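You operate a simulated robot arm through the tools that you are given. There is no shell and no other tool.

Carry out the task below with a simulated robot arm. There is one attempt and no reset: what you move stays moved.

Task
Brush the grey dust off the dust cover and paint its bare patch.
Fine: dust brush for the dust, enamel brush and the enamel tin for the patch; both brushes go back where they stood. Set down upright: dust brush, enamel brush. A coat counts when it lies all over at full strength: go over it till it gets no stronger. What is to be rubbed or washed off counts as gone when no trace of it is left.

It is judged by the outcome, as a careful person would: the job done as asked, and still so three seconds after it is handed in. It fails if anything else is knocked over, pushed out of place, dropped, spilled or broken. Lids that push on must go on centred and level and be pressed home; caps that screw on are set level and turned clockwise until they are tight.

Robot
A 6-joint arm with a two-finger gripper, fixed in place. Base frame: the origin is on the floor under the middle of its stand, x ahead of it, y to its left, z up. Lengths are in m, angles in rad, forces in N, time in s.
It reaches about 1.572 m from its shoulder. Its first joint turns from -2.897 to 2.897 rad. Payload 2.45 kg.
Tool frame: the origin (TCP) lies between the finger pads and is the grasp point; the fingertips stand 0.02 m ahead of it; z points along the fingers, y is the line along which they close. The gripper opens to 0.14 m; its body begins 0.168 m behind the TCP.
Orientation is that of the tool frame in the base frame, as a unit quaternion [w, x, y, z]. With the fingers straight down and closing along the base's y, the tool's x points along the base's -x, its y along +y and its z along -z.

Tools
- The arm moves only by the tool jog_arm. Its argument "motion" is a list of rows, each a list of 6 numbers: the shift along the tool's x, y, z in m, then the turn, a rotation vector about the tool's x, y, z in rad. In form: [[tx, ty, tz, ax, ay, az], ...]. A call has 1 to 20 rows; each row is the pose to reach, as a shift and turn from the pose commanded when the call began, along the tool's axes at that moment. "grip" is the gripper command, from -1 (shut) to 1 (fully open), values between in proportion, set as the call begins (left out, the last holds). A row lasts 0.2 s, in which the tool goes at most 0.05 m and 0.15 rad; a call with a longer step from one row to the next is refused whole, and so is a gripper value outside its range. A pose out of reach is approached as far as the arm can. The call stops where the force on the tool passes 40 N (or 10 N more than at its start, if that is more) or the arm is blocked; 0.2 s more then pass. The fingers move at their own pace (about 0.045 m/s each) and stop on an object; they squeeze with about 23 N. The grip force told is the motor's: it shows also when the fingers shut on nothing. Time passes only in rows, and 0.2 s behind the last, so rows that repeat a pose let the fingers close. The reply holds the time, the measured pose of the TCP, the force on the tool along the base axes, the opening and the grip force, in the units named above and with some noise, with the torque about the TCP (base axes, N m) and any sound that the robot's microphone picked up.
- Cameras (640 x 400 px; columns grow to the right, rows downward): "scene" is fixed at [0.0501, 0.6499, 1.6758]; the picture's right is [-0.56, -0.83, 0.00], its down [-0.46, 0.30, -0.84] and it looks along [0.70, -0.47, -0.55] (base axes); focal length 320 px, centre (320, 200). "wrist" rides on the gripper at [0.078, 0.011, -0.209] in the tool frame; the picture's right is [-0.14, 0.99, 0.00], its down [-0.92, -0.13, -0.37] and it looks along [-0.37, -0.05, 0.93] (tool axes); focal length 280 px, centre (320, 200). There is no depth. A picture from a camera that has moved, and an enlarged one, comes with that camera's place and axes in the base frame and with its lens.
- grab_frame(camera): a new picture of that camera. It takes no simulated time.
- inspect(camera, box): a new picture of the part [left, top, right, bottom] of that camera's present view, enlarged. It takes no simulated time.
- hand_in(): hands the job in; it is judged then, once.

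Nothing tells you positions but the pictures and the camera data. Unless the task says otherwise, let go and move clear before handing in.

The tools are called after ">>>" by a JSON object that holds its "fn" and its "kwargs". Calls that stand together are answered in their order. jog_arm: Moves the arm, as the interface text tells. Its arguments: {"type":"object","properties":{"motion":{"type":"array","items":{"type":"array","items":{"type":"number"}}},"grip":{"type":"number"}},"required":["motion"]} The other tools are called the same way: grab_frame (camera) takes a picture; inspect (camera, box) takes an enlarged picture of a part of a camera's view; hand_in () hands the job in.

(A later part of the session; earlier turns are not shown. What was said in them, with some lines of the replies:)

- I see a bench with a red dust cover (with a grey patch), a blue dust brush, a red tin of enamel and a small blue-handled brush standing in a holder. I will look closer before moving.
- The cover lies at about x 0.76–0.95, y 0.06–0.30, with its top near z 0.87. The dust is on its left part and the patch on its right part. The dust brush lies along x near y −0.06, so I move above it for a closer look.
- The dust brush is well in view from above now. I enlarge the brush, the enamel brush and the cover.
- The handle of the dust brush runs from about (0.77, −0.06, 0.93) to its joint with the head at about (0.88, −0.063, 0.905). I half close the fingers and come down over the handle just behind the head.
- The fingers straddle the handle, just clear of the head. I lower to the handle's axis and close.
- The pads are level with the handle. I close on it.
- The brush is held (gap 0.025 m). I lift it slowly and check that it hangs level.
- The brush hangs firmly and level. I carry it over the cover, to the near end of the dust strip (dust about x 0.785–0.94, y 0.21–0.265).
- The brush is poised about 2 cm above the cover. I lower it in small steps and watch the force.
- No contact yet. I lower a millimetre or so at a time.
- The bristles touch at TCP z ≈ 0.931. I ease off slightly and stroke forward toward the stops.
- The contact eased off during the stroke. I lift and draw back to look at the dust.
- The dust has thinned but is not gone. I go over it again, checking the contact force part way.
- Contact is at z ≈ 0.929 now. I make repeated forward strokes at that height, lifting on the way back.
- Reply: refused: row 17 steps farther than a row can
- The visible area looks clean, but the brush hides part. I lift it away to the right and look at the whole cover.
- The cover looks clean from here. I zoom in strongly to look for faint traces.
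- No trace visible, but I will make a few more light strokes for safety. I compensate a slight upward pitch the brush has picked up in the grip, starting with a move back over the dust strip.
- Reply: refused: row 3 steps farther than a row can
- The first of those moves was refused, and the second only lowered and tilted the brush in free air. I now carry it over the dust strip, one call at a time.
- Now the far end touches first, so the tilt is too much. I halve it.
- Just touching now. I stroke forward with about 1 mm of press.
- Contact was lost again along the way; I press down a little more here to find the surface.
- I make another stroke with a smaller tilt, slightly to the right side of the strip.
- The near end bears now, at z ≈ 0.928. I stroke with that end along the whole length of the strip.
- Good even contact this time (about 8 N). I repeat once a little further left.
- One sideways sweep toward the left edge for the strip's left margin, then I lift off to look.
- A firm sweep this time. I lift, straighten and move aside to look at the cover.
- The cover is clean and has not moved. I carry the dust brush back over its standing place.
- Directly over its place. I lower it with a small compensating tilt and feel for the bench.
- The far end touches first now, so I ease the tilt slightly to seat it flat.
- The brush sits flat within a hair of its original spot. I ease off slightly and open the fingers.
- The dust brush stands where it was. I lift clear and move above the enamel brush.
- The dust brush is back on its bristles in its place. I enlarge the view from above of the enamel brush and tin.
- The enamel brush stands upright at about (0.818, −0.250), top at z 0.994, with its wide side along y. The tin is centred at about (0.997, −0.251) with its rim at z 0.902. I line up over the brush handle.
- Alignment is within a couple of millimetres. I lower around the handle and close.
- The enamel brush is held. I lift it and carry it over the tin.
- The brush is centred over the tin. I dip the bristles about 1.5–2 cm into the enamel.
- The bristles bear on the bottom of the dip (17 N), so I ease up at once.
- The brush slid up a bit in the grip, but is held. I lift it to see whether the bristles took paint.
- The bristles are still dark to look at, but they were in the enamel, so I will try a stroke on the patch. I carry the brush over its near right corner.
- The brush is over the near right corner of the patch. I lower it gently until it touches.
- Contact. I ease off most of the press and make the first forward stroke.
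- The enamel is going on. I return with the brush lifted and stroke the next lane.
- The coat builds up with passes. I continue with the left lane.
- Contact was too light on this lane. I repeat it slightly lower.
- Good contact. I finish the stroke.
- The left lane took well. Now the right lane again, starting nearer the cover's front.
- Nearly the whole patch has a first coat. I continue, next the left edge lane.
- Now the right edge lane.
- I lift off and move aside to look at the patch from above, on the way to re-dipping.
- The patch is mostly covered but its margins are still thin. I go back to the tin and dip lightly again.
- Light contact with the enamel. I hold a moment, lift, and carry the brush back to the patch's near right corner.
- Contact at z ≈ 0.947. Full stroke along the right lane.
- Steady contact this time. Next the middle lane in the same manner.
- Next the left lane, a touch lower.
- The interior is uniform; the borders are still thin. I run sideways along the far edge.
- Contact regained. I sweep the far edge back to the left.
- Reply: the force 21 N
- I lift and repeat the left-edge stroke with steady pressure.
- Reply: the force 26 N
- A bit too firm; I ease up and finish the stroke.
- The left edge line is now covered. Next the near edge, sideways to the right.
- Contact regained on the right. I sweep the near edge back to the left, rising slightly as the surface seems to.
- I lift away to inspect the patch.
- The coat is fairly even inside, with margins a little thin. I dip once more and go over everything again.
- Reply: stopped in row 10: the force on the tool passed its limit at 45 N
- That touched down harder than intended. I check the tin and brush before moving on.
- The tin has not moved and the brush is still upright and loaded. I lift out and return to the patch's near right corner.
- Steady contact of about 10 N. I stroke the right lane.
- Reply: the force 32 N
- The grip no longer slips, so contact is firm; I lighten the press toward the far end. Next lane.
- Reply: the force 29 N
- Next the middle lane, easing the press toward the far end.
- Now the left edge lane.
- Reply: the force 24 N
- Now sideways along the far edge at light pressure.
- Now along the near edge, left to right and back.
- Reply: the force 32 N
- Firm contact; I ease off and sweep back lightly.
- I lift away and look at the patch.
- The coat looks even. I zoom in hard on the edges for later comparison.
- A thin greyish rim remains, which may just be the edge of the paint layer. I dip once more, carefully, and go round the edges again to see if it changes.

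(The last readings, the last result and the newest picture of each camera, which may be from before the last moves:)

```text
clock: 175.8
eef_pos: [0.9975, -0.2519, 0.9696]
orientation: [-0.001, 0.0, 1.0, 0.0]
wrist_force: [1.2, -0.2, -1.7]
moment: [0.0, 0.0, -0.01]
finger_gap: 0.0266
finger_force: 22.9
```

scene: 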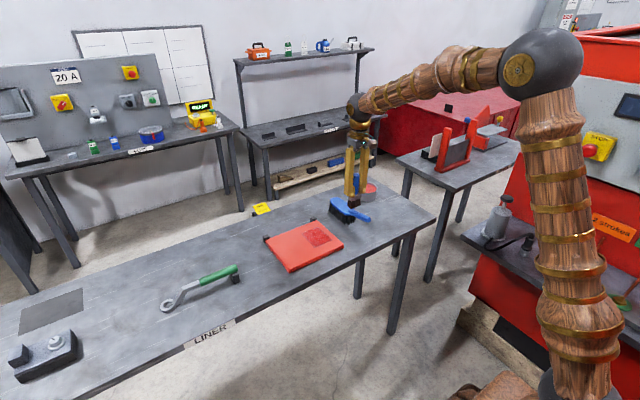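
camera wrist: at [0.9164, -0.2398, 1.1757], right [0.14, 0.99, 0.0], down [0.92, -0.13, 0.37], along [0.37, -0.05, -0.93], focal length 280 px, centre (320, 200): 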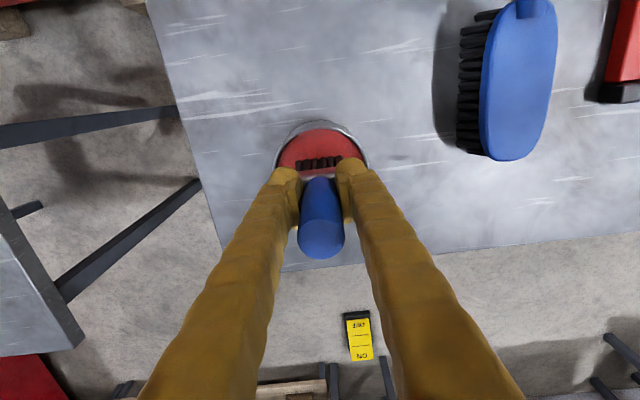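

>>> {"fn": "jog_arm", "kwargs": {"motion": [[0, 0, 0.0008, 0, 0, 0], [0, 0, 0.0016, 0, 0, 0], [0, 0, 0.0016, 0, 0, 0], [0, 0, 0.0016, 0, 0, 0]]}}

```text
clock: 176.8
eef_pos: [0.9975, -0.2523, 0.968]
orientation: [-0.001, 0.0, 1.0, 0.0]
wrist_force: [0.3, 0.4, 0.5]
moment: [-0.05, -0.02, -0.01]
finger_gap: 0.0265
finger_force: 23.2
```

>>> {"fn": "jog_arm", "kwargs": {"motion": [[0, 0, 0.0004, 0, 0, 0], [0, 0, 0.0004, 0, 0, 0], [0, 0, 0.0004, 0, 0, 0], [0, 0, -0.03, 0, 0, 0], [0, 0, -0.07, 0, 0, 0], [0, 0, -0.07, 0, 0, 0]]}}

>>> {"fn": "inspect", "kwargs": {"camera": "scene", "box": [340, 140, 400, 205]}}

```text
clock: 178.2
eef_pos: [0.9968, -0.2524, 1.0382]
orientation: [-0.001, 0.0, 1.0, 0.0]
wrist_force: [-0.1, -0.4, -0.8]
moment: [0.02, -0.02, 0.02]
finger_gap: 0.0262
finger_force: 23.3
```

```text
6.15 times, centred on (370, 172) of scene
camera zoom: at [0.0501, 0.6499, 1.6758], right [-0.56, -0.83, 0.0], down [-0.46, 0.3, -0.84], along [0.7, -0.47, -0.55], focal length 1968 px, centre (12, 369)
```

zoom: 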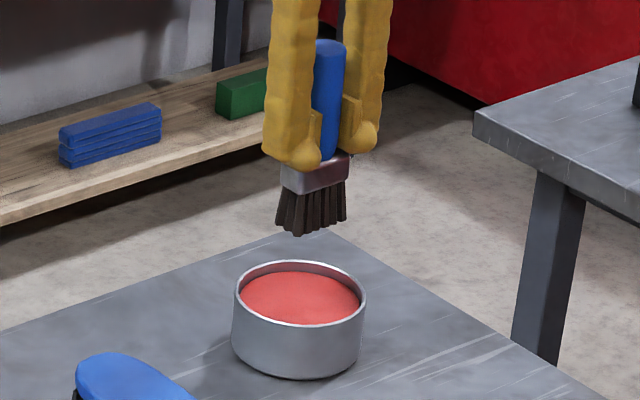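

Loaded again. Back to the right edge of the patch.

>>> {"fn": "jog_arm", "kwargs": {"motion": [[0.0224, 0.0372, 0, 0, 0, 0], [0.0449, 0.0744, 0, 0, 0, 0], [0.0673, 0.1117, 0, 0, 0, 0], [0.0898, 0.1489, 0, 0, 0, 0], [0.1122, 0.1861, 0, 0, 0, 0], [0.1347, 0.2233, 0, 0, 0, 0], [0.1571, 0.2606, 0, 0, 0, 0], [0.1796, 0.2978, 0, 0, 0, 0], [0.202, 0.335, 0, 0, 0, 0], [0.202, 0.335, 0.04, 0, 0, 0], [0.202, 0.335, 0.08, 0, 0, 0], [0.202, 0.335, 0.088, 0, 0, 0], [0.202, 0.335, 0.0905, 0, 0, 0], [0.202, 0.335, 0.0905, 0, 0, 0]]}}

```text
clock: 181.2
eef_pos: [0.7947, 0.0834, 0.9468]
orientation: [-0.001, 0.0, 1.0, 0.0]
wrist_force: [-0.2, 0.6, -1.1]
moment: [-0.02, 0.02, 0.04]
finger_gap: 0.0265
finger_force: 23.4
```

>>> {"fn": "jog_arm", "kwargs": {"motion": [[0, 0, 0.0006, 0, 0, 0], [0, 0, 0.0012, 0, 0, 0], [0, 0, 0.0012, 0, 0, 0]]}}

```text
clock: 182.0
eef_pos: [0.794, 0.085, 0.9468]
orientation: [-0.001, 0.0, 1.0, 0.0]
wrist_force: [0.0, 0.7, -1.1]
moment: [-0.01, 0.01, 0.0]
finger_gap: 0.0266
finger_force: 23.5
```

>>> {"fn": "jog_arm", "kwargs": {"motion": [[0, 0, 0.0005, 0, 0, 0], [0, 0, 0.001, 0, 0, 0], [0, 0, 0.001, 0, 0, 0]]}}

```text
clock: 182.8
eef_pos: [0.7956, 0.0826, 0.9452]
orientation: [-0.001, -0.001, 1.0, 0.0]
wrist_force: [-2.4, 1.6, 7.3]
moment: [0.01, 0.07, -0.02]
finger_gap: 0.0265
finger_force: 22.8
```

Contact. I stroke along the right edge.

>>> {"fn": "jog_arm", "kwargs": {"motion": [[-0.013, 0, 0, 0, 0, 0], [-0.026, 0, 0, 0, 0, 0], [-0.039, 0, 0, 0, 0, 0], [-0.052, 0, 0, 0, 0, 0], [-0.065, 0, -0.0001, 0, 0, 0], [-0.078, 0, -0.0001, 0, 0, 0], [-0.091, 0, -0.0002, 0, 0, 0], [-0.104, 0, -0.0002, 0, 0, 0], [-0.117, 0, -0.0003, 0, 0, 0], [-0.13, 0, -0.0003, 0, 0, 0]]}}

>>> {"fn": "inspect", "kwargs": {"camera": "scene", "box": [315, 224, 333, 242]}}

```text
clock: 185.0
eef_pos: [0.9257, 0.0822, 0.9455]
orientation: [0.0, 0.0, 1.0, 0.0]
wrist_force: [-4.9, 1.1, 16.6]
moment: [-0.01, 0.21, 0.02]
finger_gap: 0.0263
finger_force: 23.7
```

```text
16.00 times, centred on (324, 233) of scene
camera zoom: at [0.0501, 0.6499, 1.6758], right [-0.56, -0.83, 0.0], down [-0.46, 0.3, -0.84], along [0.7, -0.47, -0.55], focal length 5116 px, centre (256, -328)
```

zoom: 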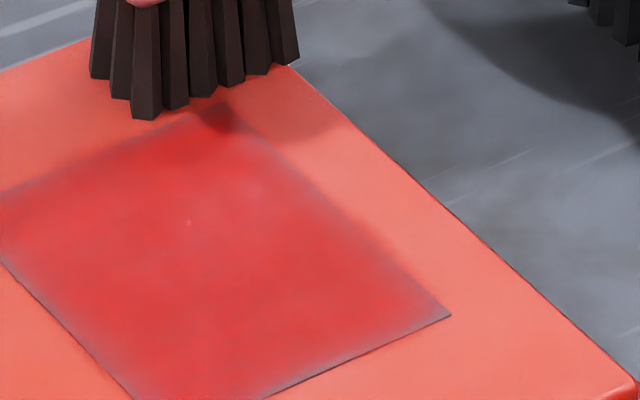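

I repeat the same along the left edge.

>>> {"fn": "jog_arm", "kwargs": {"motion": [[0, 0, -0.01, 0, 0, 0], [0.035, 0.03, -0.01, 0, 0, 0], [0.07, 0.06, -0.01, 0, 0, 0], [0.105, 0.083, -0.01, 0, 0, 0], [0.13, 0.083, -0.006, 0, 0, 0], [0.13, 0.083, -0.001, 0, 0, 0], [0.13, 0.083, 0.0003, 0, 0, 0], [0.117, 0.083, 0.0003, 0, 0, 0], [0.104, 0.083, 0.0003, 0, 0, 0], [0.091, 0.083, 0.0002, 0, 0, 0], [0.078, 0.083, 0.0002, 0, 0, 0], [0.065, 0.083, 0.0001, 0, 0, 0], [0.052, 0.083, 0.0001, 0, 0, 0], [0.039, 0.083, 0.0, 0, 0, 0], [0.026, 0.083, 0, 0, 0, 0], [0.013, 0.083, 0, 0, 0, 0], [0, 0.083, 0, 0, 0, 0]]}}

>>> {"fn": "inspect", "kwargs": {"camera": "scene", "box": [301, 225, 317, 242]}}

```text
clock: 187.8
eef_pos: [0.867, 0.1662, 0.9451]
orientation: [0.0, 0.0, 1.0, 0.0]
wrist_force: [1.0, -0.9, 9.0]
moment: [-0.05, -0.23, 0.02]
finger_gap: 0.0263
finger_force: 22.9
stopped in row 13: the force on the tool passed its limit at 41 N (the readings are from after the stop); the commanded pose is now the measured one
```

```text
16.00 times, centred on (309, 234) of scene
camera zoom: at [0.0501, 0.6499, 1.6758], right [-0.56, -0.83, 0.0], down [-0.46, 0.3, -0.84], along [0.7, -0.47, -0.55], focal length 5116 px, centre (496, -336)
```

zoom: 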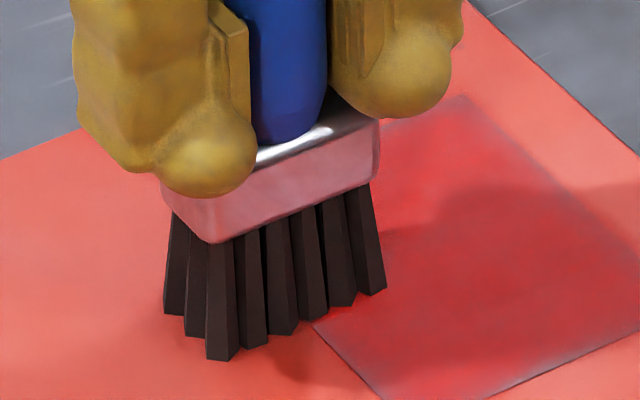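

Too firm on that side; the press is released to about 10 N now. I finish the stroke lightly.

>>> {"fn": "jog_arm", "kwargs": {"motion": [[-0.01, 0, -0.0002, 0, 0, 0], [-0.022, 0, -0.0003, 0, 0, 0], [-0.034, 0, -0.0004, 0, 0, 0], [-0.046, 0, -0.0005, 0, 0, 0], [-0.058, 0, -0.0006, 0, 0, 0]]}}

>>> {"fn": "inspect", "kwargs": {"camera": "scene", "box": [301, 225, 317, 242]}}

```text
clock: 188.9
eef_pos: [0.9257, 0.1664, 0.9455]
orientation: [-0.001, 0.0, 1.0, 0.0]
wrist_force: [-1.6, -0.4, 3.5]
moment: [0.02, 0.06, -0.01]
finger_gap: 0.0264
finger_force: 22.9
```

```text
16.00 times, centred on (309, 234) of scene
camera zoom: at [0.0501, 0.6499, 1.6758], right [-0.56, -0.83, 0.0], down [-0.46, 0.3, -0.84], along [0.7, -0.47, -0.55], focal length 5116 px, centre (496, -336)
```

zoom: 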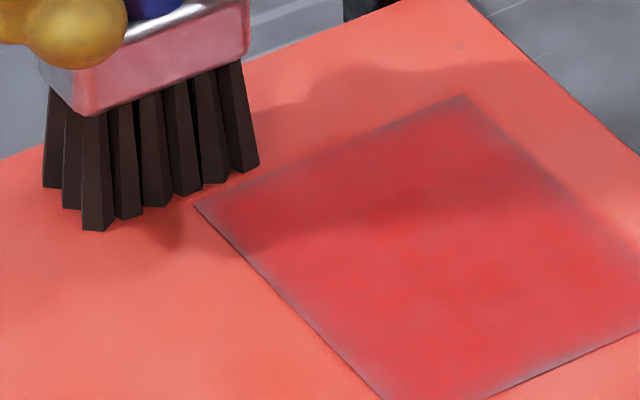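

The rim has not changed with more passes, so it is just the layer's edge. For evenness I do one more set of interior lanes with light pressure.

>>> {"fn": "jog_arm", "kwargs": {"motion": [[0, 0, -0.009, 0, 0, 0], [0.04, -0.01, -0.009, 0, 0, 0], [0.08, -0.019, -0.009, 0, 0, 0], [0.12, -0.019, -0.007, 0, 0, 0], [0.13, -0.019, -0.001, 0, 0, 0], [0.13, -0.019, 0.0006, 0, 0, 0], [0.13, -0.019, 0.0006, 0, 0, 0]]}}

```text
clock: 190.6
eef_pos: [0.7943, 0.1478, 0.9472]
orientation: [0.001, 0.0, 1.0, -0.001]
wrist_force: [-7.8, -4.8, 21.8]
moment: [-0.14, 0.21, 0.01]
finger_gap: 0.0264
finger_force: 23.2
```

>>> {"fn": "jog_arm", "kwargs": {"motion": [[0, 0, -0.0006, 0, 0, 0], [-0.013, 0, -0.0006, 0, 0, 0], [-0.026, 0, -0.0006, 0, 0, 0], [-0.039, 0, -0.0006, 0, 0, 0], [-0.052, 0, -0.0006, 0, 0, 0], [-0.065, 0, -0.0006, 0, 0, 0]]}}

```text
clock: 191.9
eef_pos: [0.8611, 0.1477, 0.9463]
orientation: [-0.001, 0.0, 1.0, -0.001]
wrist_force: [-0.1, 0.0, -1.3]
moment: [-0.02, 0.04, -0.01]
finger_gap: 0.0267
finger_force: 22.9
```

>>> {"fn": "jog_arm", "kwargs": {"motion": [[0, 0, 0.0005, 0, 0, 0], [-0.013, 0, 0.0006, 0, 0, 0], [-0.026, 0, 0.0006, 0, 0, 0], [-0.039, 0, 0.0006, 0, 0, 0], [-0.052, 0, 0.0006, 0, 0, 0], [-0.065, 0, 0.0006, 0, 0, 0]]}}

```text
clock: 193.3
eef_pos: [0.9254, 0.1466, 0.9459]
orientation: [0.0, 0.0, 1.0, 0.001]
wrist_force: [-4.5, 0.5, 10.1]
moment: [0.0, 0.17, -0.04]
finger_gap: 0.0266
finger_force: 23.0
```

>>> {"fn": "jog_arm", "kwargs": {"motion": [[0, 0, -0.009, 0, 0, 0], [0.04, -0.01, -0.009, 0, 0, 0], [0.08, -0.02, -0.009, 0, 0, 0], [0.12, -0.02, -0.007, 0, 0, 0], [0.13, -0.02, -0.001, 0, 0, 0], [0.13, -0.02, -0.0002, 0, 0, 0], [0.117, -0.02, -0.0002, 0, 0, 0], [0.104, -0.02, -0.0001, 0, 0, 0], [0.091, -0.02, -0.0001, 0, 0, 0], [0.078, -0.02, 0, 0, 0, 0], [0.065, -0.02, 0, 0, 0, 0], [0.052, -0.02, 0, 0, 0, 0], [0.039, -0.02, 0, 0, 0, 0], [0.026, -0.02, 0, 0, 0, 0], [0.013, -0.02, 0, 0, 0, 0], [0, -0.02, 0, 0, 0, 0]]}}

```text
clock: 196.8
eef_pos: [0.9247, 0.1283, 0.9451]
orientation: [-0.001, 0.0, 1.0, 0.0]
wrist_force: [-13.0, 0.4, 35.4]
moment: [0.06, 0.45, 0.03]
finger_gap: 0.0262
finger_force: 22.6
```

>>> {"fn": "jog_arm", "kwargs": {"motion": [[0, 0, -0.009, 0, 0, 0], [0.04, -0.01, -0.009, 0, 0, 0], [0.08, -0.02, -0.009, 0, 0, 0], [0.12, -0.02, -0.007, 0, 0, 0], [0.13, -0.02, -0.001, 0, 0, 0], [0.13, -0.02, -0.0002, 0, 0, 0], [0.117, -0.02, -0.0002, 0, 0, 0], [0.104, -0.02, -0.0002, 0, 0, 0], [0.091, -0.02, -0.0002, 0, 0, 0], [0.078, -0.02, -0.0003, 0, 0, 0], [0.065, -0.02, -0.0004, 0, 0, 0], [0.052, -0.02, -0.0005, 0, 0, 0], [0.039, -0.02, -0.0006, 0, 0, 0], [0.026, -0.02, -0.0007, 0, 0, 0], [0.013, -0.02, -0.0009, 0, 0, 0], [0, -0.02, -0.001, 0, 0, 0]]}}

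>>> {"fn": "inspect", "kwargs": {"camera": "scene", "box": [280, 200, 345, 255]}}

```text
clock: 200.2
eef_pos: [0.9245, 0.1084, 0.9467]
orientation: [0.0, 0.0, 1.0, 0.0]
wrist_force: [0.3, -0.5, -1.0]
moment: [0.0, 0.0, 0.03]
finger_gap: 0.0264
finger_force: 23.1
```

```text
7.27 times, centred on (312, 228) of scene
camera zoom: at [0.0501, 0.6499, 1.6758], right [-0.56, -0.83, 0.0], down [-0.46, 0.3, -0.84], along [0.7, -0.47, -0.55], focal length 2326 px, centre (374, 0)
```

zoom: 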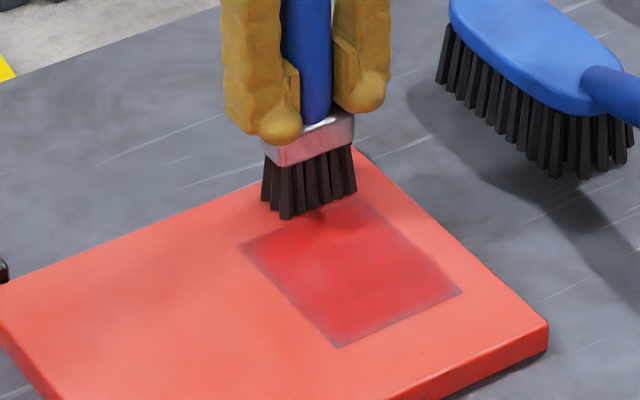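

I finish with cross-strokes over the patch. First to the far right corner and touch down.

>>> {"fn": "jog_arm", "kwargs": {"motion": [[0, 0, -0.005, 0, 0, 0], [0.02, -0.022, -0.005, 0, 0, 0], [0.02, -0.022, 0.0, 0, 0, 0], [0.02, -0.022, 0.0007, 0, 0, 0], [0.02, -0.022, 0.0007, 0, 0, 0]]}}

```text
clock: 201.3
eef_pos: [0.9056, 0.0843, 0.9455]
orientation: [-0.002, 0.001, 1.0, 0.0]
wrist_force: [-3.2, 0.8, 11.2]
moment: [0.01, 0.08, -0.02]
finger_gap: 0.0267
finger_force: 23.1
```

>>> {"fn": "jog_arm", "kwargs": {"motion": [[0, 0.014, -0.0001, 0, 0, 0], [0, 0.028, -0.0001, 0, 0, 0], [0, 0.042, -0.0002, 0, 0, 0], [0, 0.056, -0.0002, 0, 0, 0], [0, 0.07, -0.0003, 0, 0, 0], [0, 0.083, -0.0003, 0, 0, 0]]}}

```text
clock: 202.8
eef_pos: [0.9051, 0.1682, 0.9455]
orientation: [-0.002, 0.0, 1.0, 0.0]
wrist_force: [-0.9, 0.3, 3.0]
moment: [-0.03, -0.02, 0.0]
finger_gap: 0.0264
finger_force: 22.8
```

>>> {"fn": "jog_arm", "kwargs": {"motion": [[0, 0, -0.003, 0, 0, 0], [0.02, 0, -0.003, 0, 0, 0], [0.02, 0, 0.0003, 0, 0, 0], [0.02, -0.014, 0.0003, 0, 0, 0], [0.02, -0.028, 0.0003, 0, 0, 0], [0.02, -0.042, 0.0003, 0, 0, 0], [0.02, -0.056, 0.0004, 0, 0, 0], [0.02, -0.07, 0.0004, 0, 0, 0], [0.02, -0.083, 0.0004, 0, 0, 0]]}}

```text
clock: 204.8
eef_pos: [0.8848, 0.0853, 0.945]
orientation: [0.0, 0.0, 1.0, 0.001]
wrist_force: [1.0, 7.9, 26.5]
moment: [0.18, -0.33, 0.04]
finger_gap: 0.0266
finger_force: 22.7
```

>>> {"fn": "jog_arm", "kwargs": {"motion": [[0, 0, -0.003, 0, 0, 0], [0.02, 0, -0.003, 0, 0, 0], [0.02, 0, -0.0005, 0, 0, 0], [0.02, 0.014, -0.0005, 0, 0, 0], [0.02, 0.028, -0.0005, 0, 0, 0], [0.02, 0.042, -0.0005, 0, 0, 0], [0.02, 0.056, -0.0005, 0, 0, 0], [0.02, 0.07, -0.0005, 0, 0, 0], [0.02, 0.083, -0.0005, 0, 0, 0]]}}

```text
clock: 206.8
eef_pos: [0.865, 0.1684, 0.9457]
orientation: [-0.001, 0.0, 1.0, -0.001]
wrist_force: [0.5, -3.7, 12.3]
moment: [-0.03, -0.08, -0.01]
finger_gap: 0.0264
finger_force: 23.1
```

>>> {"fn": "jog_arm", "kwargs": {"motion": [[0, 0, -0.003, 0, 0, 0], [0.02, 0, -0.003, 0, 0, 0], [0.02, 0, 0, 0, 0, 0], [0.02, -0.014, 0, 0, 0, 0], [0.02, -0.028, 0, 0, 0, 0], [0.02, -0.042, 0, 0, 0, 0], [0.02, -0.056, 0, 0, 0, 0], [0.02, -0.07, 0, 0, 0, 0], [0.02, -0.083, 0, 0, 0, 0]]}}

```text
clock: 208.8
eef_pos: [0.8454, 0.0862, 0.9479]
orientation: [-0.001, 0.0, 1.0, 0.0]
wrist_force: [0.1, -0.6, -0.3]
moment: [-0.01, 0.0, 0.02]
finger_gap: 0.0265
finger_force: 22.7
```

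>>> {"fn": "jog_arm", "kwargs": {"motion": [[0.0, 0, 0.0003, 0, 0, 0], [0.0, 0, 0.0006, 0, 0, 0], [0, 0.014, 0.0006, 0, 0, 0], [0, 0.028, 0.0006, 0, 0, 0], [0, 0.042, 0.0005, 0, 0, 0], [0, 0.056, 0.0005, 0, 0, 0], [0, 0.07, 0.0004, 0, 0, 0], [0, 0.083, 0.0004, 0, 0, 0]]}}

```text
clock: 210.6
eef_pos: [0.8449, 0.1696, 0.9455]
orientation: [-0.001, 0.0, 1.0, 0.001]
wrist_force: [0.8, -0.8, 6.2]
moment: [0.04, -0.09, -0.02]
finger_gap: 0.0266
finger_force: 22.5
```

>>> {"fn": "jog_arm", "kwargs": {"motion": [[0, 0, -0.003, 0, 0, 0], [0.02, 0, -0.003, 0, 0, 0], [0.02, 0, 0.0001, 0, 0, 0], [0.02, -0.014, 0.0001, 0, 0, 0], [0.02, -0.028, 0.0001, 0, 0, 0], [0.02, -0.042, 0.0002, 0, 0, 0], [0.02, -0.056, 0.0002, 0, 0, 0], [0.02, -0.07, 0.0003, 0, 0, 0], [0.02, -0.083, 0.0003, 0, 0, 0]]}}

```text
clock: 212.6
eef_pos: [0.8249, 0.0854, 0.946]
orientation: [-0.001, 0.0, 1.0, 0.0]
wrist_force: [-0.3, 10.4, 34.7]
moment: [0.27, -0.12, 0.06]
finger_gap: 0.0266
finger_force: 23.1
```

>>> {"fn": "jog_arm", "kwargs": {"motion": [[0, 0, -0.004, 0, 0, 0], [0.015, 0, -0.004, 0, 0, 0], [0.015, 0, -0.0008, 0, 0, 0], [0.015, 0.014, -0.0008, 0, 0, 0], [0.015, 0.028, -0.0007, 0, 0, 0], [0.015, 0.042, -0.0007, 0, 0, 0], [0.015, 0.056, -0.0006, 0, 0, 0], [0.015, 0.07, -0.0006, 0, 0, 0], [0.015, 0.083, -0.0005, 0, 0, 0]]}}

```text
clock: 214.6
eef_pos: [0.8089, 0.169, 0.9451]
orientation: [-0.001, 0.0, 1.0, 0.0]
wrist_force: [0.7, -0.3, 2.4]
moment: [-0.03, -0.04, 0.0]
finger_gap: 0.0263
finger_force: 23.2
```

The cross-strokes kept contact throughout. I lift away and compare at the same zoom as before.

>>> {"fn": "jog_arm", "kwargs": {"motion": [[0, 0, -0.03, 0, 0, 0], [0, -0.02, -0.06, 0, 0, 0], [0, -0.06, -0.085, 0, 0, 0], [-0.01, -0.1, -0.085, 0, 0, 0], [-0.02, -0.14, -0.085, 0, 0, 0], [-0.03, -0.18, -0.085, 0, 0, 0], [-0.04, -0.22, -0.085, 0, 0, 0], [-0.04, -0.22, -0.085, 0, 0, 0]]}}

>>> {"fn": "inspect", "kwargs": {"camera": "scene", "box": [290, 210, 340, 250]}}

>>> {"fn": "inspect", "kwargs": {"camera": "scene", "box": [300, 222, 332, 242]}}

>>> {"fn": "grab_frame", "kwargs": {"camera": "wrist"}}

```text
clock: 216.3
eef_pos: [0.8496, -0.0505, 1.0329]
orientation: [-0.002, 0.0, 1.0, 0.0]
wrist_force: [0.3, -0.4, -1.6]
moment: [0.01, 0.03, -0.01]
finger_gap: 0.0263
finger_force: 23.2
```

```text
10.00 times, centred on (315, 230) of scene
camera zoom: at [0.0501, 0.6499, 1.6758], right [-0.56, -0.83, 0.0], down [-0.46, 0.3, -0.84], along [0.7, -0.47, -0.55], focal length 3198 px, centre (370, -100)
```

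zoom: 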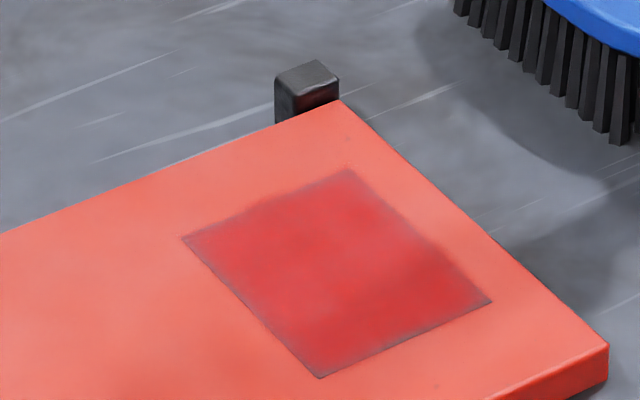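

```text
16.00 times, centred on (316, 232) of scene
camera zoom: at [0.0501, 0.6499, 1.6758], right [-0.56, -0.83, 0.0], down [-0.46, 0.3, -0.84], along [0.7, -0.47, -0.55], focal length 5116 px, centre (384, -312)
```

zoom: 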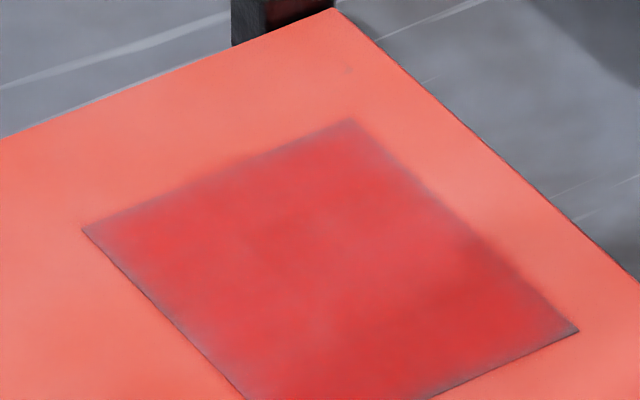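

```text
taken
camera wrist: at [0.7717, -0.0406, 1.2399], right [0.14, 0.99, 0.0], down [0.92, -0.13, 0.37], along [0.36, -0.05, -0.93], focal length 280 px, centre (320, 200)
```

wrist: 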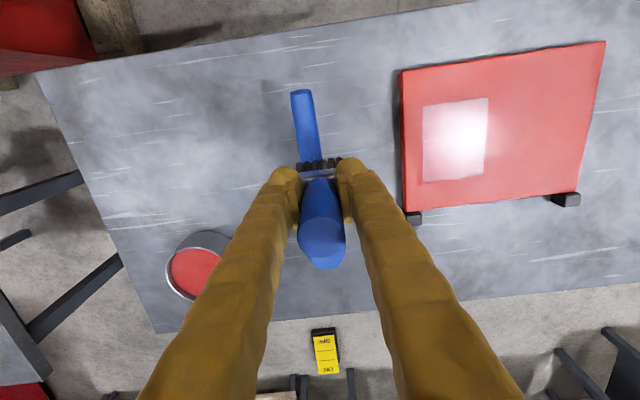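

The picture is unchanged from before the last coat, so the paint has reached full strength. Before setting the brush back I check how it sits in the grip.

>>> {"fn": "inspect", "kwargs": {"camera": "wrist", "box": [260, 130, 390, 290]}}

>>> {"fn": "inspect", "kwargs": {"camera": "scene", "box": [325, 130, 385, 215]}}

```text
2.50 times, centred on (325, 210) of wrist
camera zoom: at [0.7717, -0.0406, 1.2399], right [0.14, 0.99, 0.0], down [0.92, -0.13, 0.37], along [0.36, -0.05, -0.93], focal length 701 px, centre (308, 175)
```

zoom: 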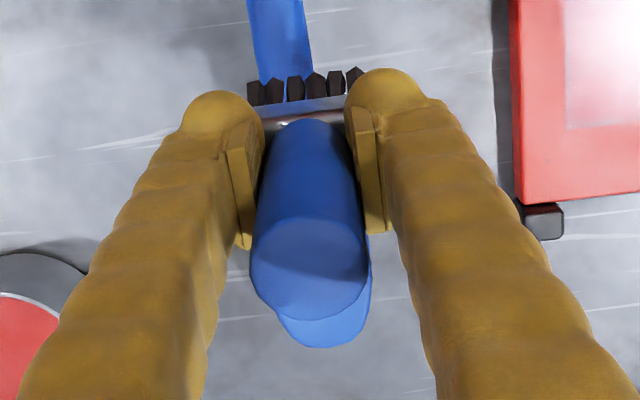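

```text
4.71 times, centred on (355, 172) of scene
camera zoom: at [0.0501, 0.6499, 1.6758], right [-0.56, -0.83, 0.0], down [-0.46, 0.3, -0.84], along [0.7, -0.47, -0.55], focal length 1505 px, centre (155, 329)
```

zoom: 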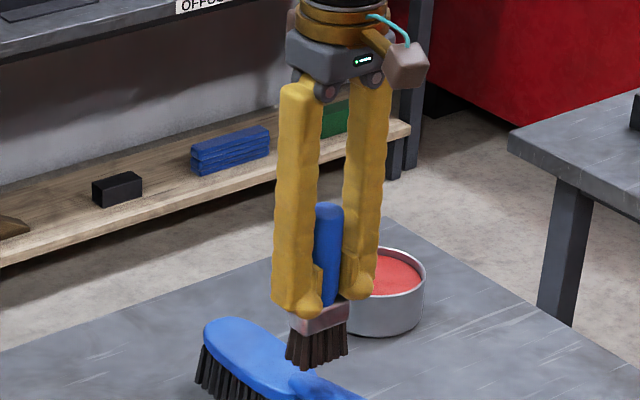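

The brush is practically vertical in the grip. I carry it back over its standing place at about (0.818, −0.251) and start down.

>>> {"fn": "jog_arm", "kwargs": {"motion": [[0.0063, -0.0402, 0, 0, -0.002, 0], [0.0127, -0.0804, 0, 0, -0.004, 0], [0.019, -0.1207, 0, 0, -0.004, 0], [0.0254, -0.1609, 0, 0, -0.004, 0], [0.0317, -0.2011, 0, 0, -0.004, 0], [0.0317, -0.2011, 0.04, 0, -0.004, 0], [0.0317, -0.2011, 0.075, 0, -0.004, 0], [0.0317, -0.2011, 0.09, 0, -0.004, 0], [0.0317, -0.2011, 0.09, 0, -0.004, 0]]}}

>>> {"fn": "grab_frame", "kwargs": {"camera": "wrist"}}

>>> {"fn": "inspect", "kwargs": {"camera": "scene", "box": [350, 155, 430, 225]}}

```text
clock: 218.3
eef_pos: [0.8171, -0.253, 0.9409]
orientation: [0.001, -0.001, 1.0, 0.001]
wrist_force: [-0.1, -1.1, -1.3]
moment: [0.0, -0.01, -0.02]
finger_gap: 0.0264
finger_force: 22.8
```

```text
taken
camera wrist: at [0.7381, -0.2422, 1.1491], right [0.14, 0.99, 0.0], down [0.92, -0.13, 0.37], along [0.37, -0.05, -0.93], focal length 280 px, centre (320, 200)
```

wrist: 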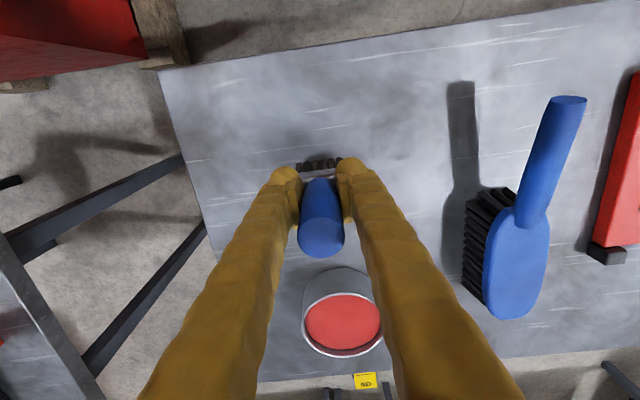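

```text
5.71 times, centred on (390, 190) of scene
camera zoom: at [0.0501, 0.6499, 1.6758], right [-0.56, -0.83, 0.0], down [-0.46, 0.3, -0.84], along [0.7, -0.47, -0.55], focal length 1827 px, centre (-80, 257)
```

zoom: 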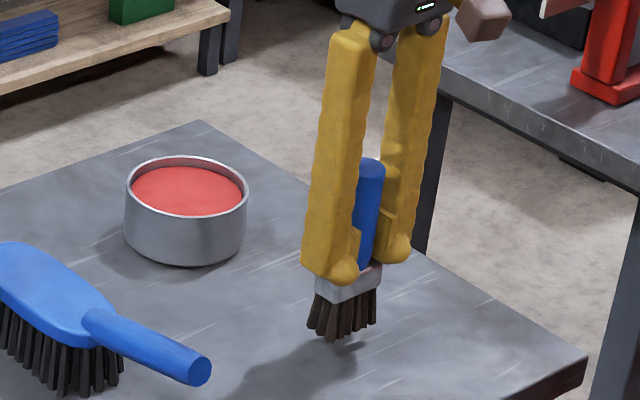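

About 1 cm above the bench and on its spot. I lower with a 1–2 mm correction.

>>> {"fn": "jog_arm", "kwargs": {"motion": [[-0.001, 0.002, 0.004, 0, 0, 0], [-0.001, 0.002, 0.008, 0, 0, 0], [-0.001, 0.002, 0.0105, 0, 0, 0], [-0.001, 0.002, 0.0105, 0, 0, 0]]}}

```text
clock: 219.3
eef_pos: [0.819, -0.251, 0.9305]
orientation: [0.002, 0.0, 1.0, 0.0]
wrist_force: [-0.4, -0.3, -0.5]
moment: [0.01, 0.01, 0.01]
finger_gap: 0.0269
finger_force: 23.1
```

>>> {"fn": "jog_arm", "kwargs": {"motion": [[0, 0, 0.0008, 0, 0, 0], [0, 0, 0.0016, 0, 0, 0], [0, 0, 0.0016, 0, 0, 0]]}}

```text
clock: 220.2
eef_pos: [0.8183, -0.252, 0.9285]
orientation: [0.001, 0.0, 1.0, 0.0]
wrist_force: [0.2, 0.1, -1.6]
moment: [-0.01, 0.0, -0.04]
finger_gap: 0.0267
finger_force: 22.9
```

>>> {"fn": "jog_arm", "kwargs": {"motion": [[0, 0, 0.0006, 0, 0, 0], [0, 0, 0.0012, 0, 0, 0], [0, 0, 0.0012, 0, 0, 0]]}}

```text
clock: 220.9
eef_pos: [0.8193, -0.2513, 0.9266]
orientation: [0.001, 0.0, 1.0, -0.001]
wrist_force: [0.0, -0.1, -0.8]
moment: [0.01, 0.0, 0.02]
finger_gap: 0.0263
finger_force: 23.0
```

>>> {"fn": "jog_arm", "kwargs": {"motion": [[0, 0, 0.0005, 0, 0, 0], [0, 0, 0.001, 0, 0, 0], [0, 0, 0.001, 0, 0, 0]]}}

>>> {"fn": "inspect", "kwargs": {"camera": "scene", "box": [370, 180, 410, 220]}}

```text
clock: 221.8
eef_pos: [0.8201, -0.2509, 0.9257]
orientation: [0.002, 0.0, 1.0, -0.001]
wrist_force: [0.3, -0.6, 1.7]
moment: [0.02, 0.03, -0.03]
finger_gap: 0.0265
finger_force: 23.0
```

```text
10.00 times, centred on (390, 200) of scene
camera zoom: at [0.0501, 0.6499, 1.6758], right [-0.56, -0.83, 0.0], down [-0.46, 0.3, -0.84], along [0.7, -0.47, -0.55], focal length 3198 px, centre (-380, 200)
```

zoom: 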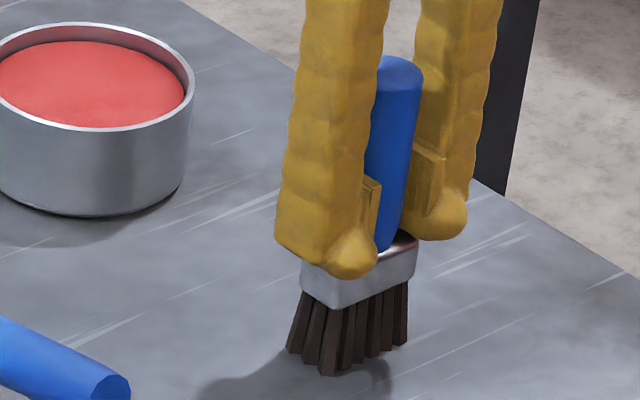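

It touches the bench lightly. I check its lean from the wrist camera before letting go.

>>> {"fn": "inspect", "kwargs": {"camera": "wrist", "box": [270, 140, 370, 270]}}

>>> {"fn": "inspect", "kwargs": {"camera": "scene", "box": [375, 190, 400, 220]}}

```text
3.08 times, centred on (320, 205) of wrist
camera zoom: at [0.7403, -0.2407, 1.1338], right [0.14, 0.99, 0.0], down [0.92, -0.13, 0.37], along [0.37, -0.05, -0.93], focal length 863 px, centre (320, 185)
```

zoom: 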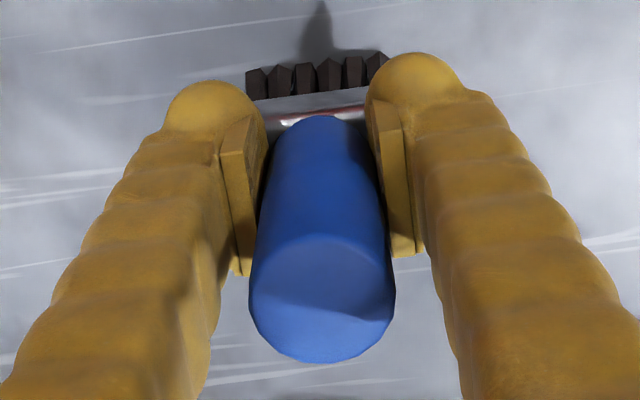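

```text
13.33 times, centred on (388, 205) of scene
camera zoom: at [0.0501, 0.6499, 1.6758], right [-0.56, -0.83, 0.0], down [-0.46, 0.3, -0.84], along [0.7, -0.47, -0.55], focal length 4264 px, centre (-580, 133)
```

zoom: 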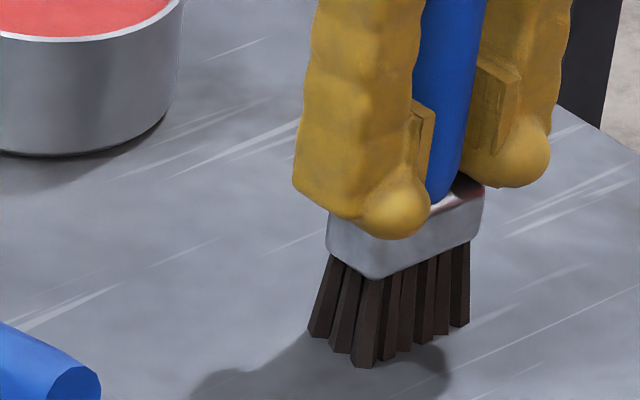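

The lean is negligible. I open the fingers.

>>> {"fn": "jog_arm", "kwargs": {"motion": [[0, 0, 0, 0, 0, 0], [0, 0, 0, 0, 0, 0], [0, 0, 0, 0, 0, 0], [0, 0, 0, 0, 0, 0]], "grip": 0.0}}

>>> {"fn": "inspect", "kwargs": {"camera": "scene", "box": [350, 155, 430, 225]}}

>>> {"fn": "grab_frame", "kwargs": {"camera": "wrist"}}

```text
clock: 222.8
eef_pos: [0.8191, -0.251, 0.9261]
orientation: [0.002, 0.0, 1.0, 0.0]
wrist_force: [0.2, -0.3, 0.2]
moment: [0.01, 0.01, 0.0]
finger_gap: 0.07
finger_force: 0.1
```

```text
5.71 times, centred on (390, 190) of scene
camera zoom: at [0.0501, 0.6499, 1.6758], right [-0.56, -0.83, 0.0], down [-0.46, 0.3, -0.84], along [0.7, -0.47, -0.55], focal length 1827 px, centre (-80, 257)
```

zoom: 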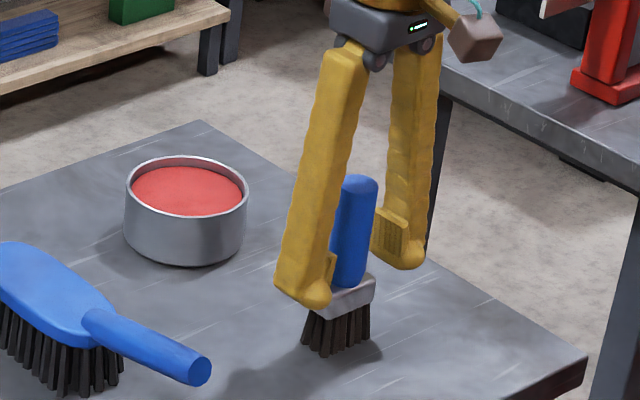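

```text
taken
camera wrist: at [0.7403, -0.2407, 1.1338], right [0.14, 0.99, 0.0], down [0.92, -0.13, 0.37], along [0.37, -0.05, -0.93], focal length 280 px, centre (320, 200)
```

wrist: 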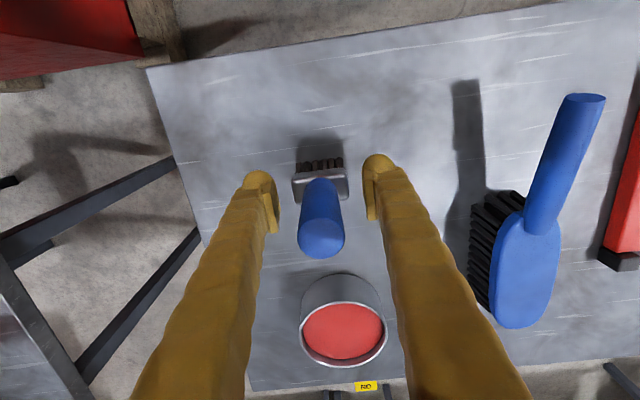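

The brush stands upright on its spot. I rise straight up and draw clear.

>>> {"fn": "jog_arm", "kwargs": {"motion": [[0, 0, -0.02, 0, 0, 0], [0, 0, -0.05, 0, 0, 0], [0, 0, -0.09, 0, 0, 0], [0, 0, -0.13, 0, 0, 0], [0, 0, -0.17, 0, 0, 0], [0.03, 0.02, -0.2, 0, 0, 0], [0.06, 0.05, -0.22, 0, 0, 0], [0.09, 0.08, -0.24, 0, 0, 0], [0.12, 0.11, -0.26, 0, 0, 0], [0.14, 0.14, -0.28, 0, 0, 0], [0.14, 0.14, -0.28, 0, 0, 0]]}}

>>> {"fn": "grab_frame", "kwargs": {"camera": "scene"}}

>>> {"fn": "grab_frame", "kwargs": {"camera": "wrist"}}

>>> {"fn": "inspect", "kwargs": {"camera": "scene", "box": [240, 160, 440, 285]}}

```text
clock: 225.2
eef_pos: [0.6794, -0.1093, 1.2042]
orientation: [0.001, 0.001, 1.0, 0.001]
wrist_force: [1.3, -0.2, 0.1]
moment: [0.02, 0.01, 0.01]
finger_gap: 0.07
finger_force: 0.1
```

```text
taken
```

scene: 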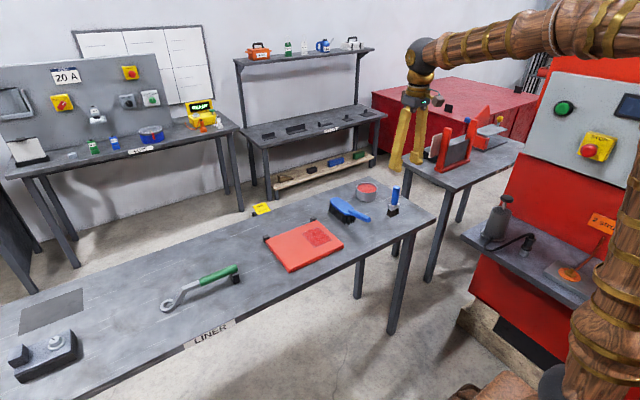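

```text
taken
camera wrist: at [0.6002, -0.0995, 1.4119], right [0.14, 0.99, 0.0], down [0.92, -0.13, 0.37], along [0.37, -0.05, -0.93], focal length 280 px, centre (320, 200)
```

wrist: 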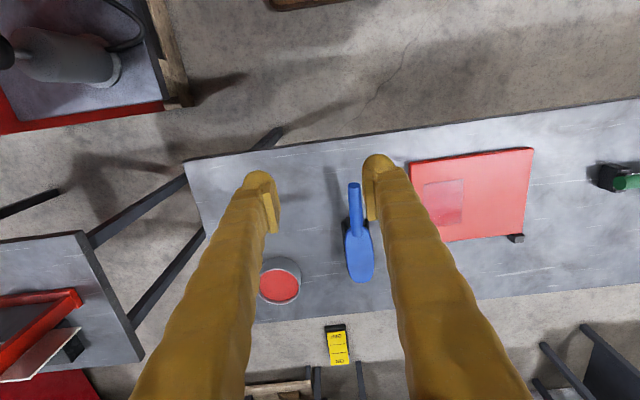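

```text
3.20 times, centred on (340, 222) of scene
camera zoom: at [0.0501, 0.6499, 1.6758], right [-0.56, -0.83, 0.0], down [-0.46, 0.3, -0.84], along [0.7, -0.47, -0.55], focal length 1023 px, centre (256, 128)
```

zoom: 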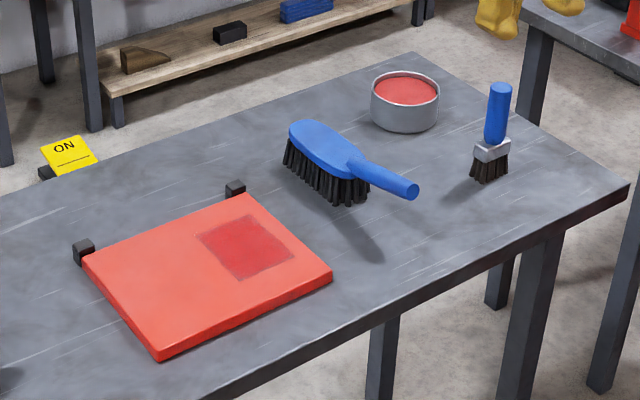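

Both brushes stand where they were, and the cover and tin are in place. I check the patch and the dusted area from this other angle.

>>> {"fn": "inspect", "kwargs": {"camera": "wrist", "box": [400, 140, 540, 250]}}

>>> {"fn": "inspect", "kwargs": {"camera": "wrist", "box": [410, 165, 480, 235]}}

>>> {"fn": "inspect", "kwargs": {"camera": "scene", "box": [295, 215, 338, 247]}}

```text
3.64 times, centred on (470, 195) of wrist
camera zoom: at [0.6002, -0.0995, 1.4119], right [0.14, 0.99, 0.0], down [0.92, -0.13, 0.37], along [0.37, -0.05, -0.93], focal length 1020 px, centre (-226, 218)
```

zoom: 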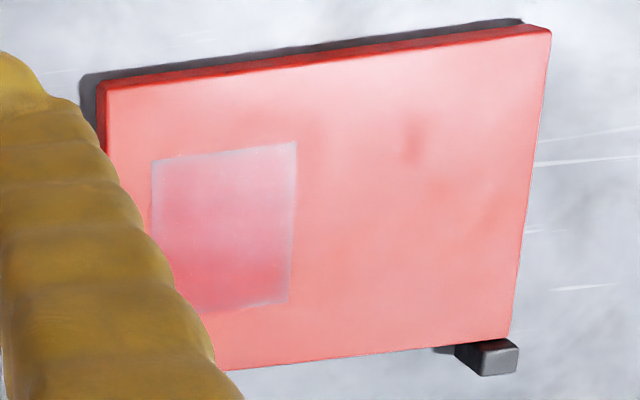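

```text
5.71 times, centred on (445, 200) of wrist
camera zoom: at [0.6002, -0.0995, 1.4119], right [0.14, 0.99, 0.0], down [0.92, -0.13, 0.37], along [0.37, -0.05, -0.93], focal length 1602 px, centre (-394, 200)
```

zoom: 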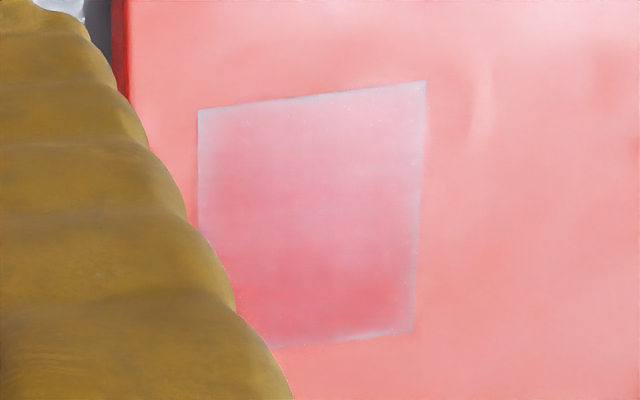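

```text
12.50 times, centred on (316, 231) of scene
camera zoom: at [0.0501, 0.6499, 1.6758], right [-0.56, -0.83, 0.0], down [-0.46, 0.3, -0.84], along [0.7, -0.47, -0.55], focal length 3997 px, centre (364, -188)
```

zoom: 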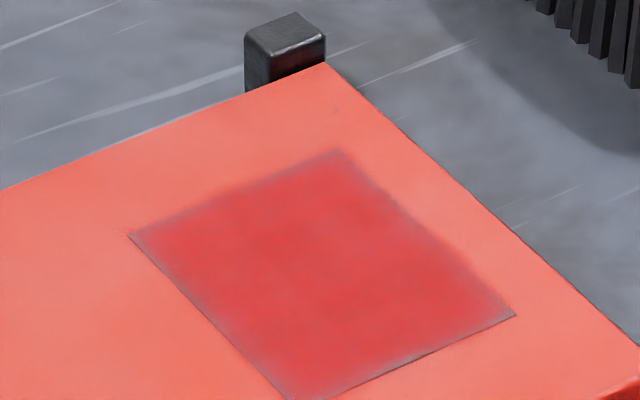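

The painted patch looks the same from here, with only the soft edge of its layer. I notice a faint smudge near (0.815, 0.226) in the dusted area and look closer.

>>> {"fn": "inspect", "kwargs": {"camera": "scene", "box": [284, 238, 316, 268]}}

>>> {"fn": "inspect", "kwargs": {"camera": "scene", "box": [262, 225, 302, 255]}}

>>> {"fn": "inspect", "kwargs": {"camera": "wrist", "box": [465, 150, 535, 200]}}

```text
13.33 times, centred on (300, 253) of scene
camera zoom: at [0.0501, 0.6499, 1.6758], right [-0.56, -0.83, 0.0], down [-0.46, 0.3, -0.84], along [0.7, -0.47, -0.55], focal length 4264 px, centre (587, -507)
```

zoom: 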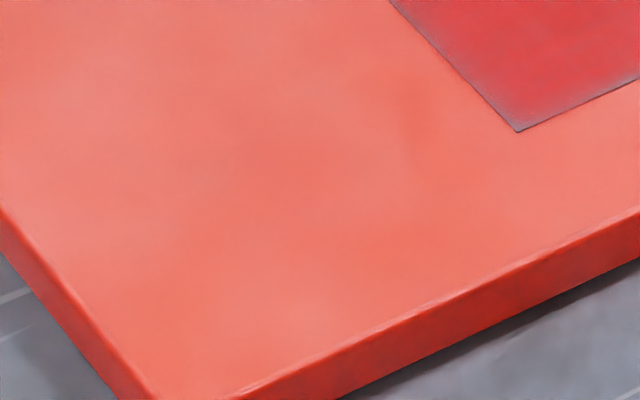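

```text
13.33 times, centred on (282, 240) of scene
camera zoom: at [0.0501, 0.6499, 1.6758], right [-0.56, -0.83, 0.0], down [-0.46, 0.3, -0.84], along [0.7, -0.47, -0.55], focal length 4264 px, centre (827, -333)
```

zoom: 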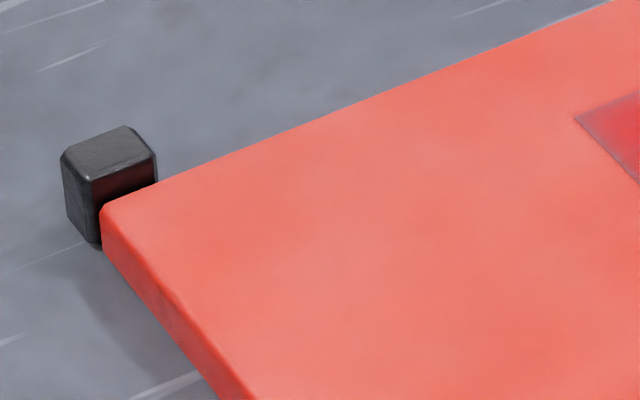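

```text
8.00 times, centred on (500, 175) of wrist
camera zoom: at [0.6002, -0.0995, 1.4119], right [0.14, 0.99, 0.0], down [0.92, -0.13, 0.37], along [0.37, -0.05, -0.93], focal length 2243 px, centre (-1120, 400)
```

zoom: 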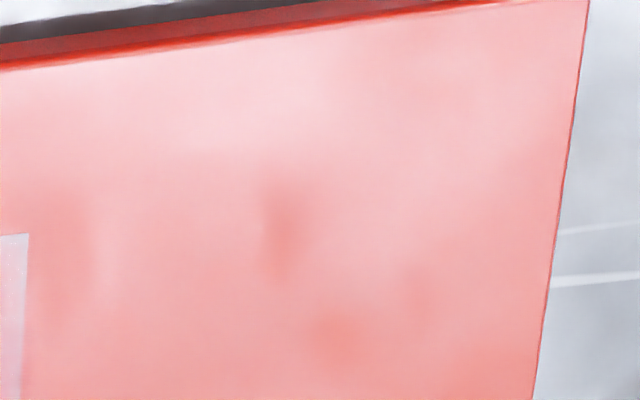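

No grey there, just the cover's own mottling. I take one closer look from above at the dusted area before handing in.

>>> {"fn": "jog_arm", "kwargs": {"motion": [[-0.02, 0.04, 0.01, 0, 0, 0], [-0.04, 0.08, 0.03, 0, 0, 0], [-0.06, 0.12, 0.05, 0, 0, 0], [-0.08, 0.16, 0.07, 0, 0, 0], [-0.1, 0.19, 0.09, 0, 0, 0], [-0.1, 0.19, 0.09, 0, 0, 0]]}}

>>> {"fn": "grab_frame", "kwargs": {"camera": "wrist"}}

>>> {"fn": "inspect", "kwargs": {"camera": "wrist", "box": [360, 60, 500, 220]}}

```text
clock: 226.6
eef_pos: [0.7817, 0.0781, 1.1141]
orientation: [0.001, 0.0, 1.0, 0.0]
wrist_force: [0.7, -0.5, -0.6]
moment: [0.01, 0.0, 0.01]
finger_gap: 0.0698
finger_force: 0.1
```

```text
taken
camera wrist: at [0.702, 0.088, 1.3215], right [0.14, 0.99, 0.0], down [0.92, -0.13, 0.37], along [0.37, -0.05, -0.93], focal length 280 px, centre (320, 200)
```

wrist: 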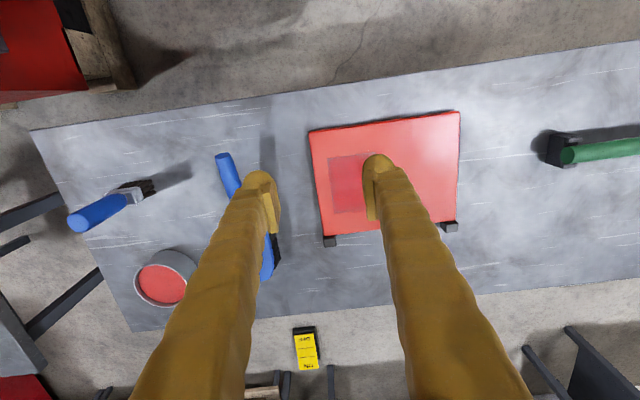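

```text
2.50 times, centred on (430, 140) of wrist
camera zoom: at [0.702, 0.088, 1.3215], right [0.14, 0.99, 0.0], down [0.92, -0.13, 0.37], along [0.37, -0.05, -0.93], focal length 701 px, centre (45, 350)
```

zoom: 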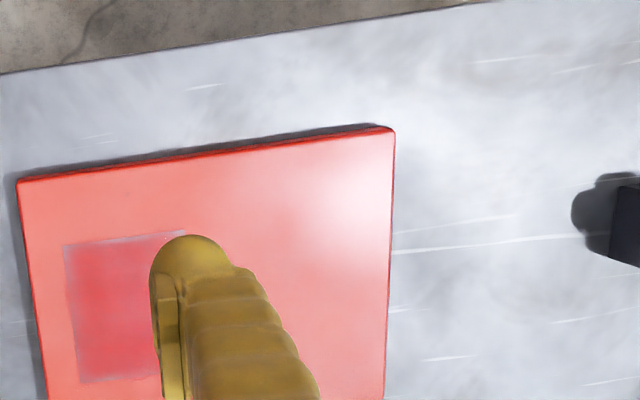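

>>> {"fn": "inspect", "kwargs": {"camera": "wrist", "box": [315, 145, 385, 225]}}

>>> {"fn": "inspect", "kwargs": {"camera": "wrist", "box": [390, 105, 465, 185]}}

```text
5.00 times, centred on (350, 185) of wrist
camera zoom: at [0.702, 0.088, 1.3215], right [0.14, 0.99, 0.0], down [0.92, -0.13, 0.37], along [0.37, -0.05, -0.93], focal length 1402 px, centre (170, 275)
```

zoom: 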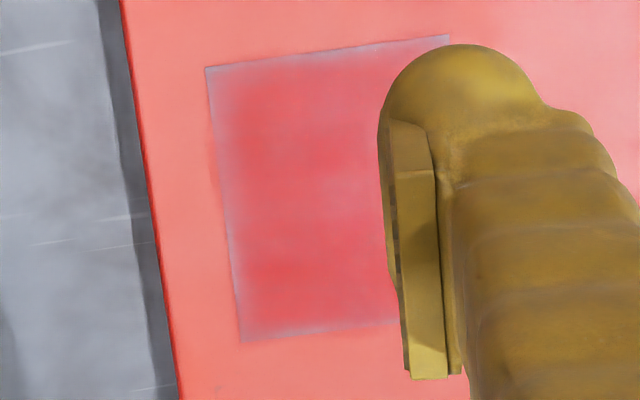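

```text
5.00 times, centred on (428, 145) of wrist
camera zoom: at [0.702, 0.088, 1.3215], right [0.14, 0.99, 0.0], down [0.92, -0.13, 0.37], along [0.37, -0.05, -0.93], focal length 1402 px, centre (-218, 475)
```

zoom: 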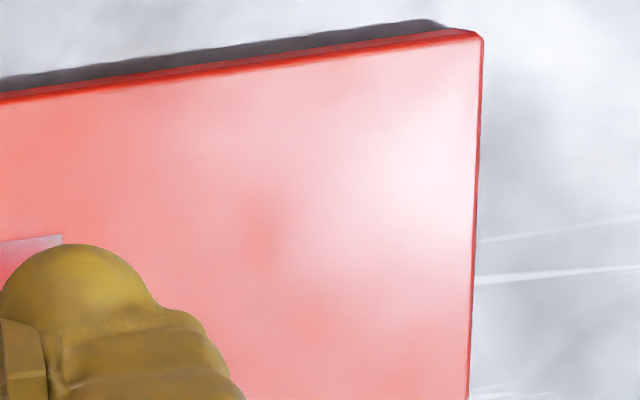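

The cover is free of dust, and the patch is fully coated and no longer changes with more strokes. Both brushes stand upright where they were. I move well clear and hand in.

>>> {"fn": "jog_arm", "kwargs": {"motion": [[0.03, 0, -0.03, 0, 0, 0], [0.06, -0.01, -0.06, 0, 0, 0], [0.09, -0.02, -0.09, 0, 0, 0], [0.12, -0.03, -0.12, 0, 0, 0], [0.14, -0.05, -0.14, 0, 0, 0], [0.14, -0.05, -0.14, 0, 0, 0], [0.14, -0.05, -0.14, 0, 0, 0]]}}

>>> {"fn": "inspect", "kwargs": {"camera": "scene", "box": [240, 160, 440, 285]}}

```text
clock: 228.2
eef_pos: [0.6378, 0.0296, 1.2533]
orientation: [0.001, -0.001, 1.0, 0.0]
wrist_force: [0.1, -0.2, -1.0]
moment: [0.01, 0.0, 0.0]
finger_gap: 0.0699
finger_force: 0.1
```

```text
3.20 times, centred on (340, 222) of scene
camera zoom: at [0.0501, 0.6499, 1.6758], right [-0.56, -0.83, 0.0], down [-0.46, 0.3, -0.84], along [0.7, -0.47, -0.55], focal length 1023 px, centre (256, 128)
```

zoom: 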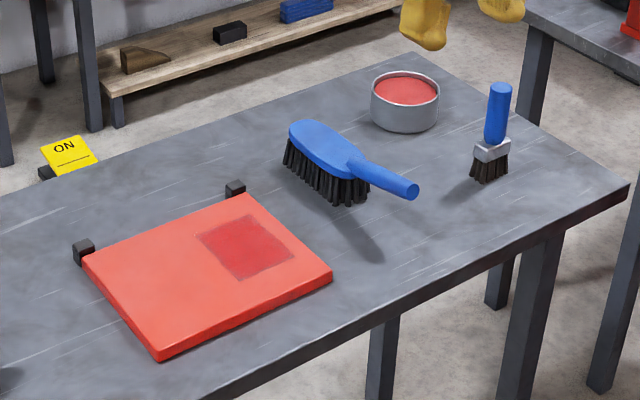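

Everything stands as it did at the start: the cover is clean, its patch is painted, and both brushes are upright in their places. The arm is clear, so I hand in.

>>> {"fn": "hand_in", "kwargs": {}}

```text
The job is handed in.
```

The dust is off the cover, the bare patch is painted, and both brushes stand upright where they were. I've handed the job in.

- **Dust:** I swept the strip several times and could see no grey left from either camera.
- **Paint:** I dipped four times and went over the patch in lengthwise and cross strokes. The last full round changed nothing I could see. A thin greyish rim, a few millimetres wide, remains around the patch edge. It did not change when I ran the brush directly over it, so I took it to be how the edge of the paint is drawn, but I can't rule out that the coat is thinner there.
- **Force:** While painting, the arm stopped twice at its force limit: 45 N on one dip into the tin and 41 N on one stroke at the left edge of the patch. The tin and cover had not moved when I checked afterwards.
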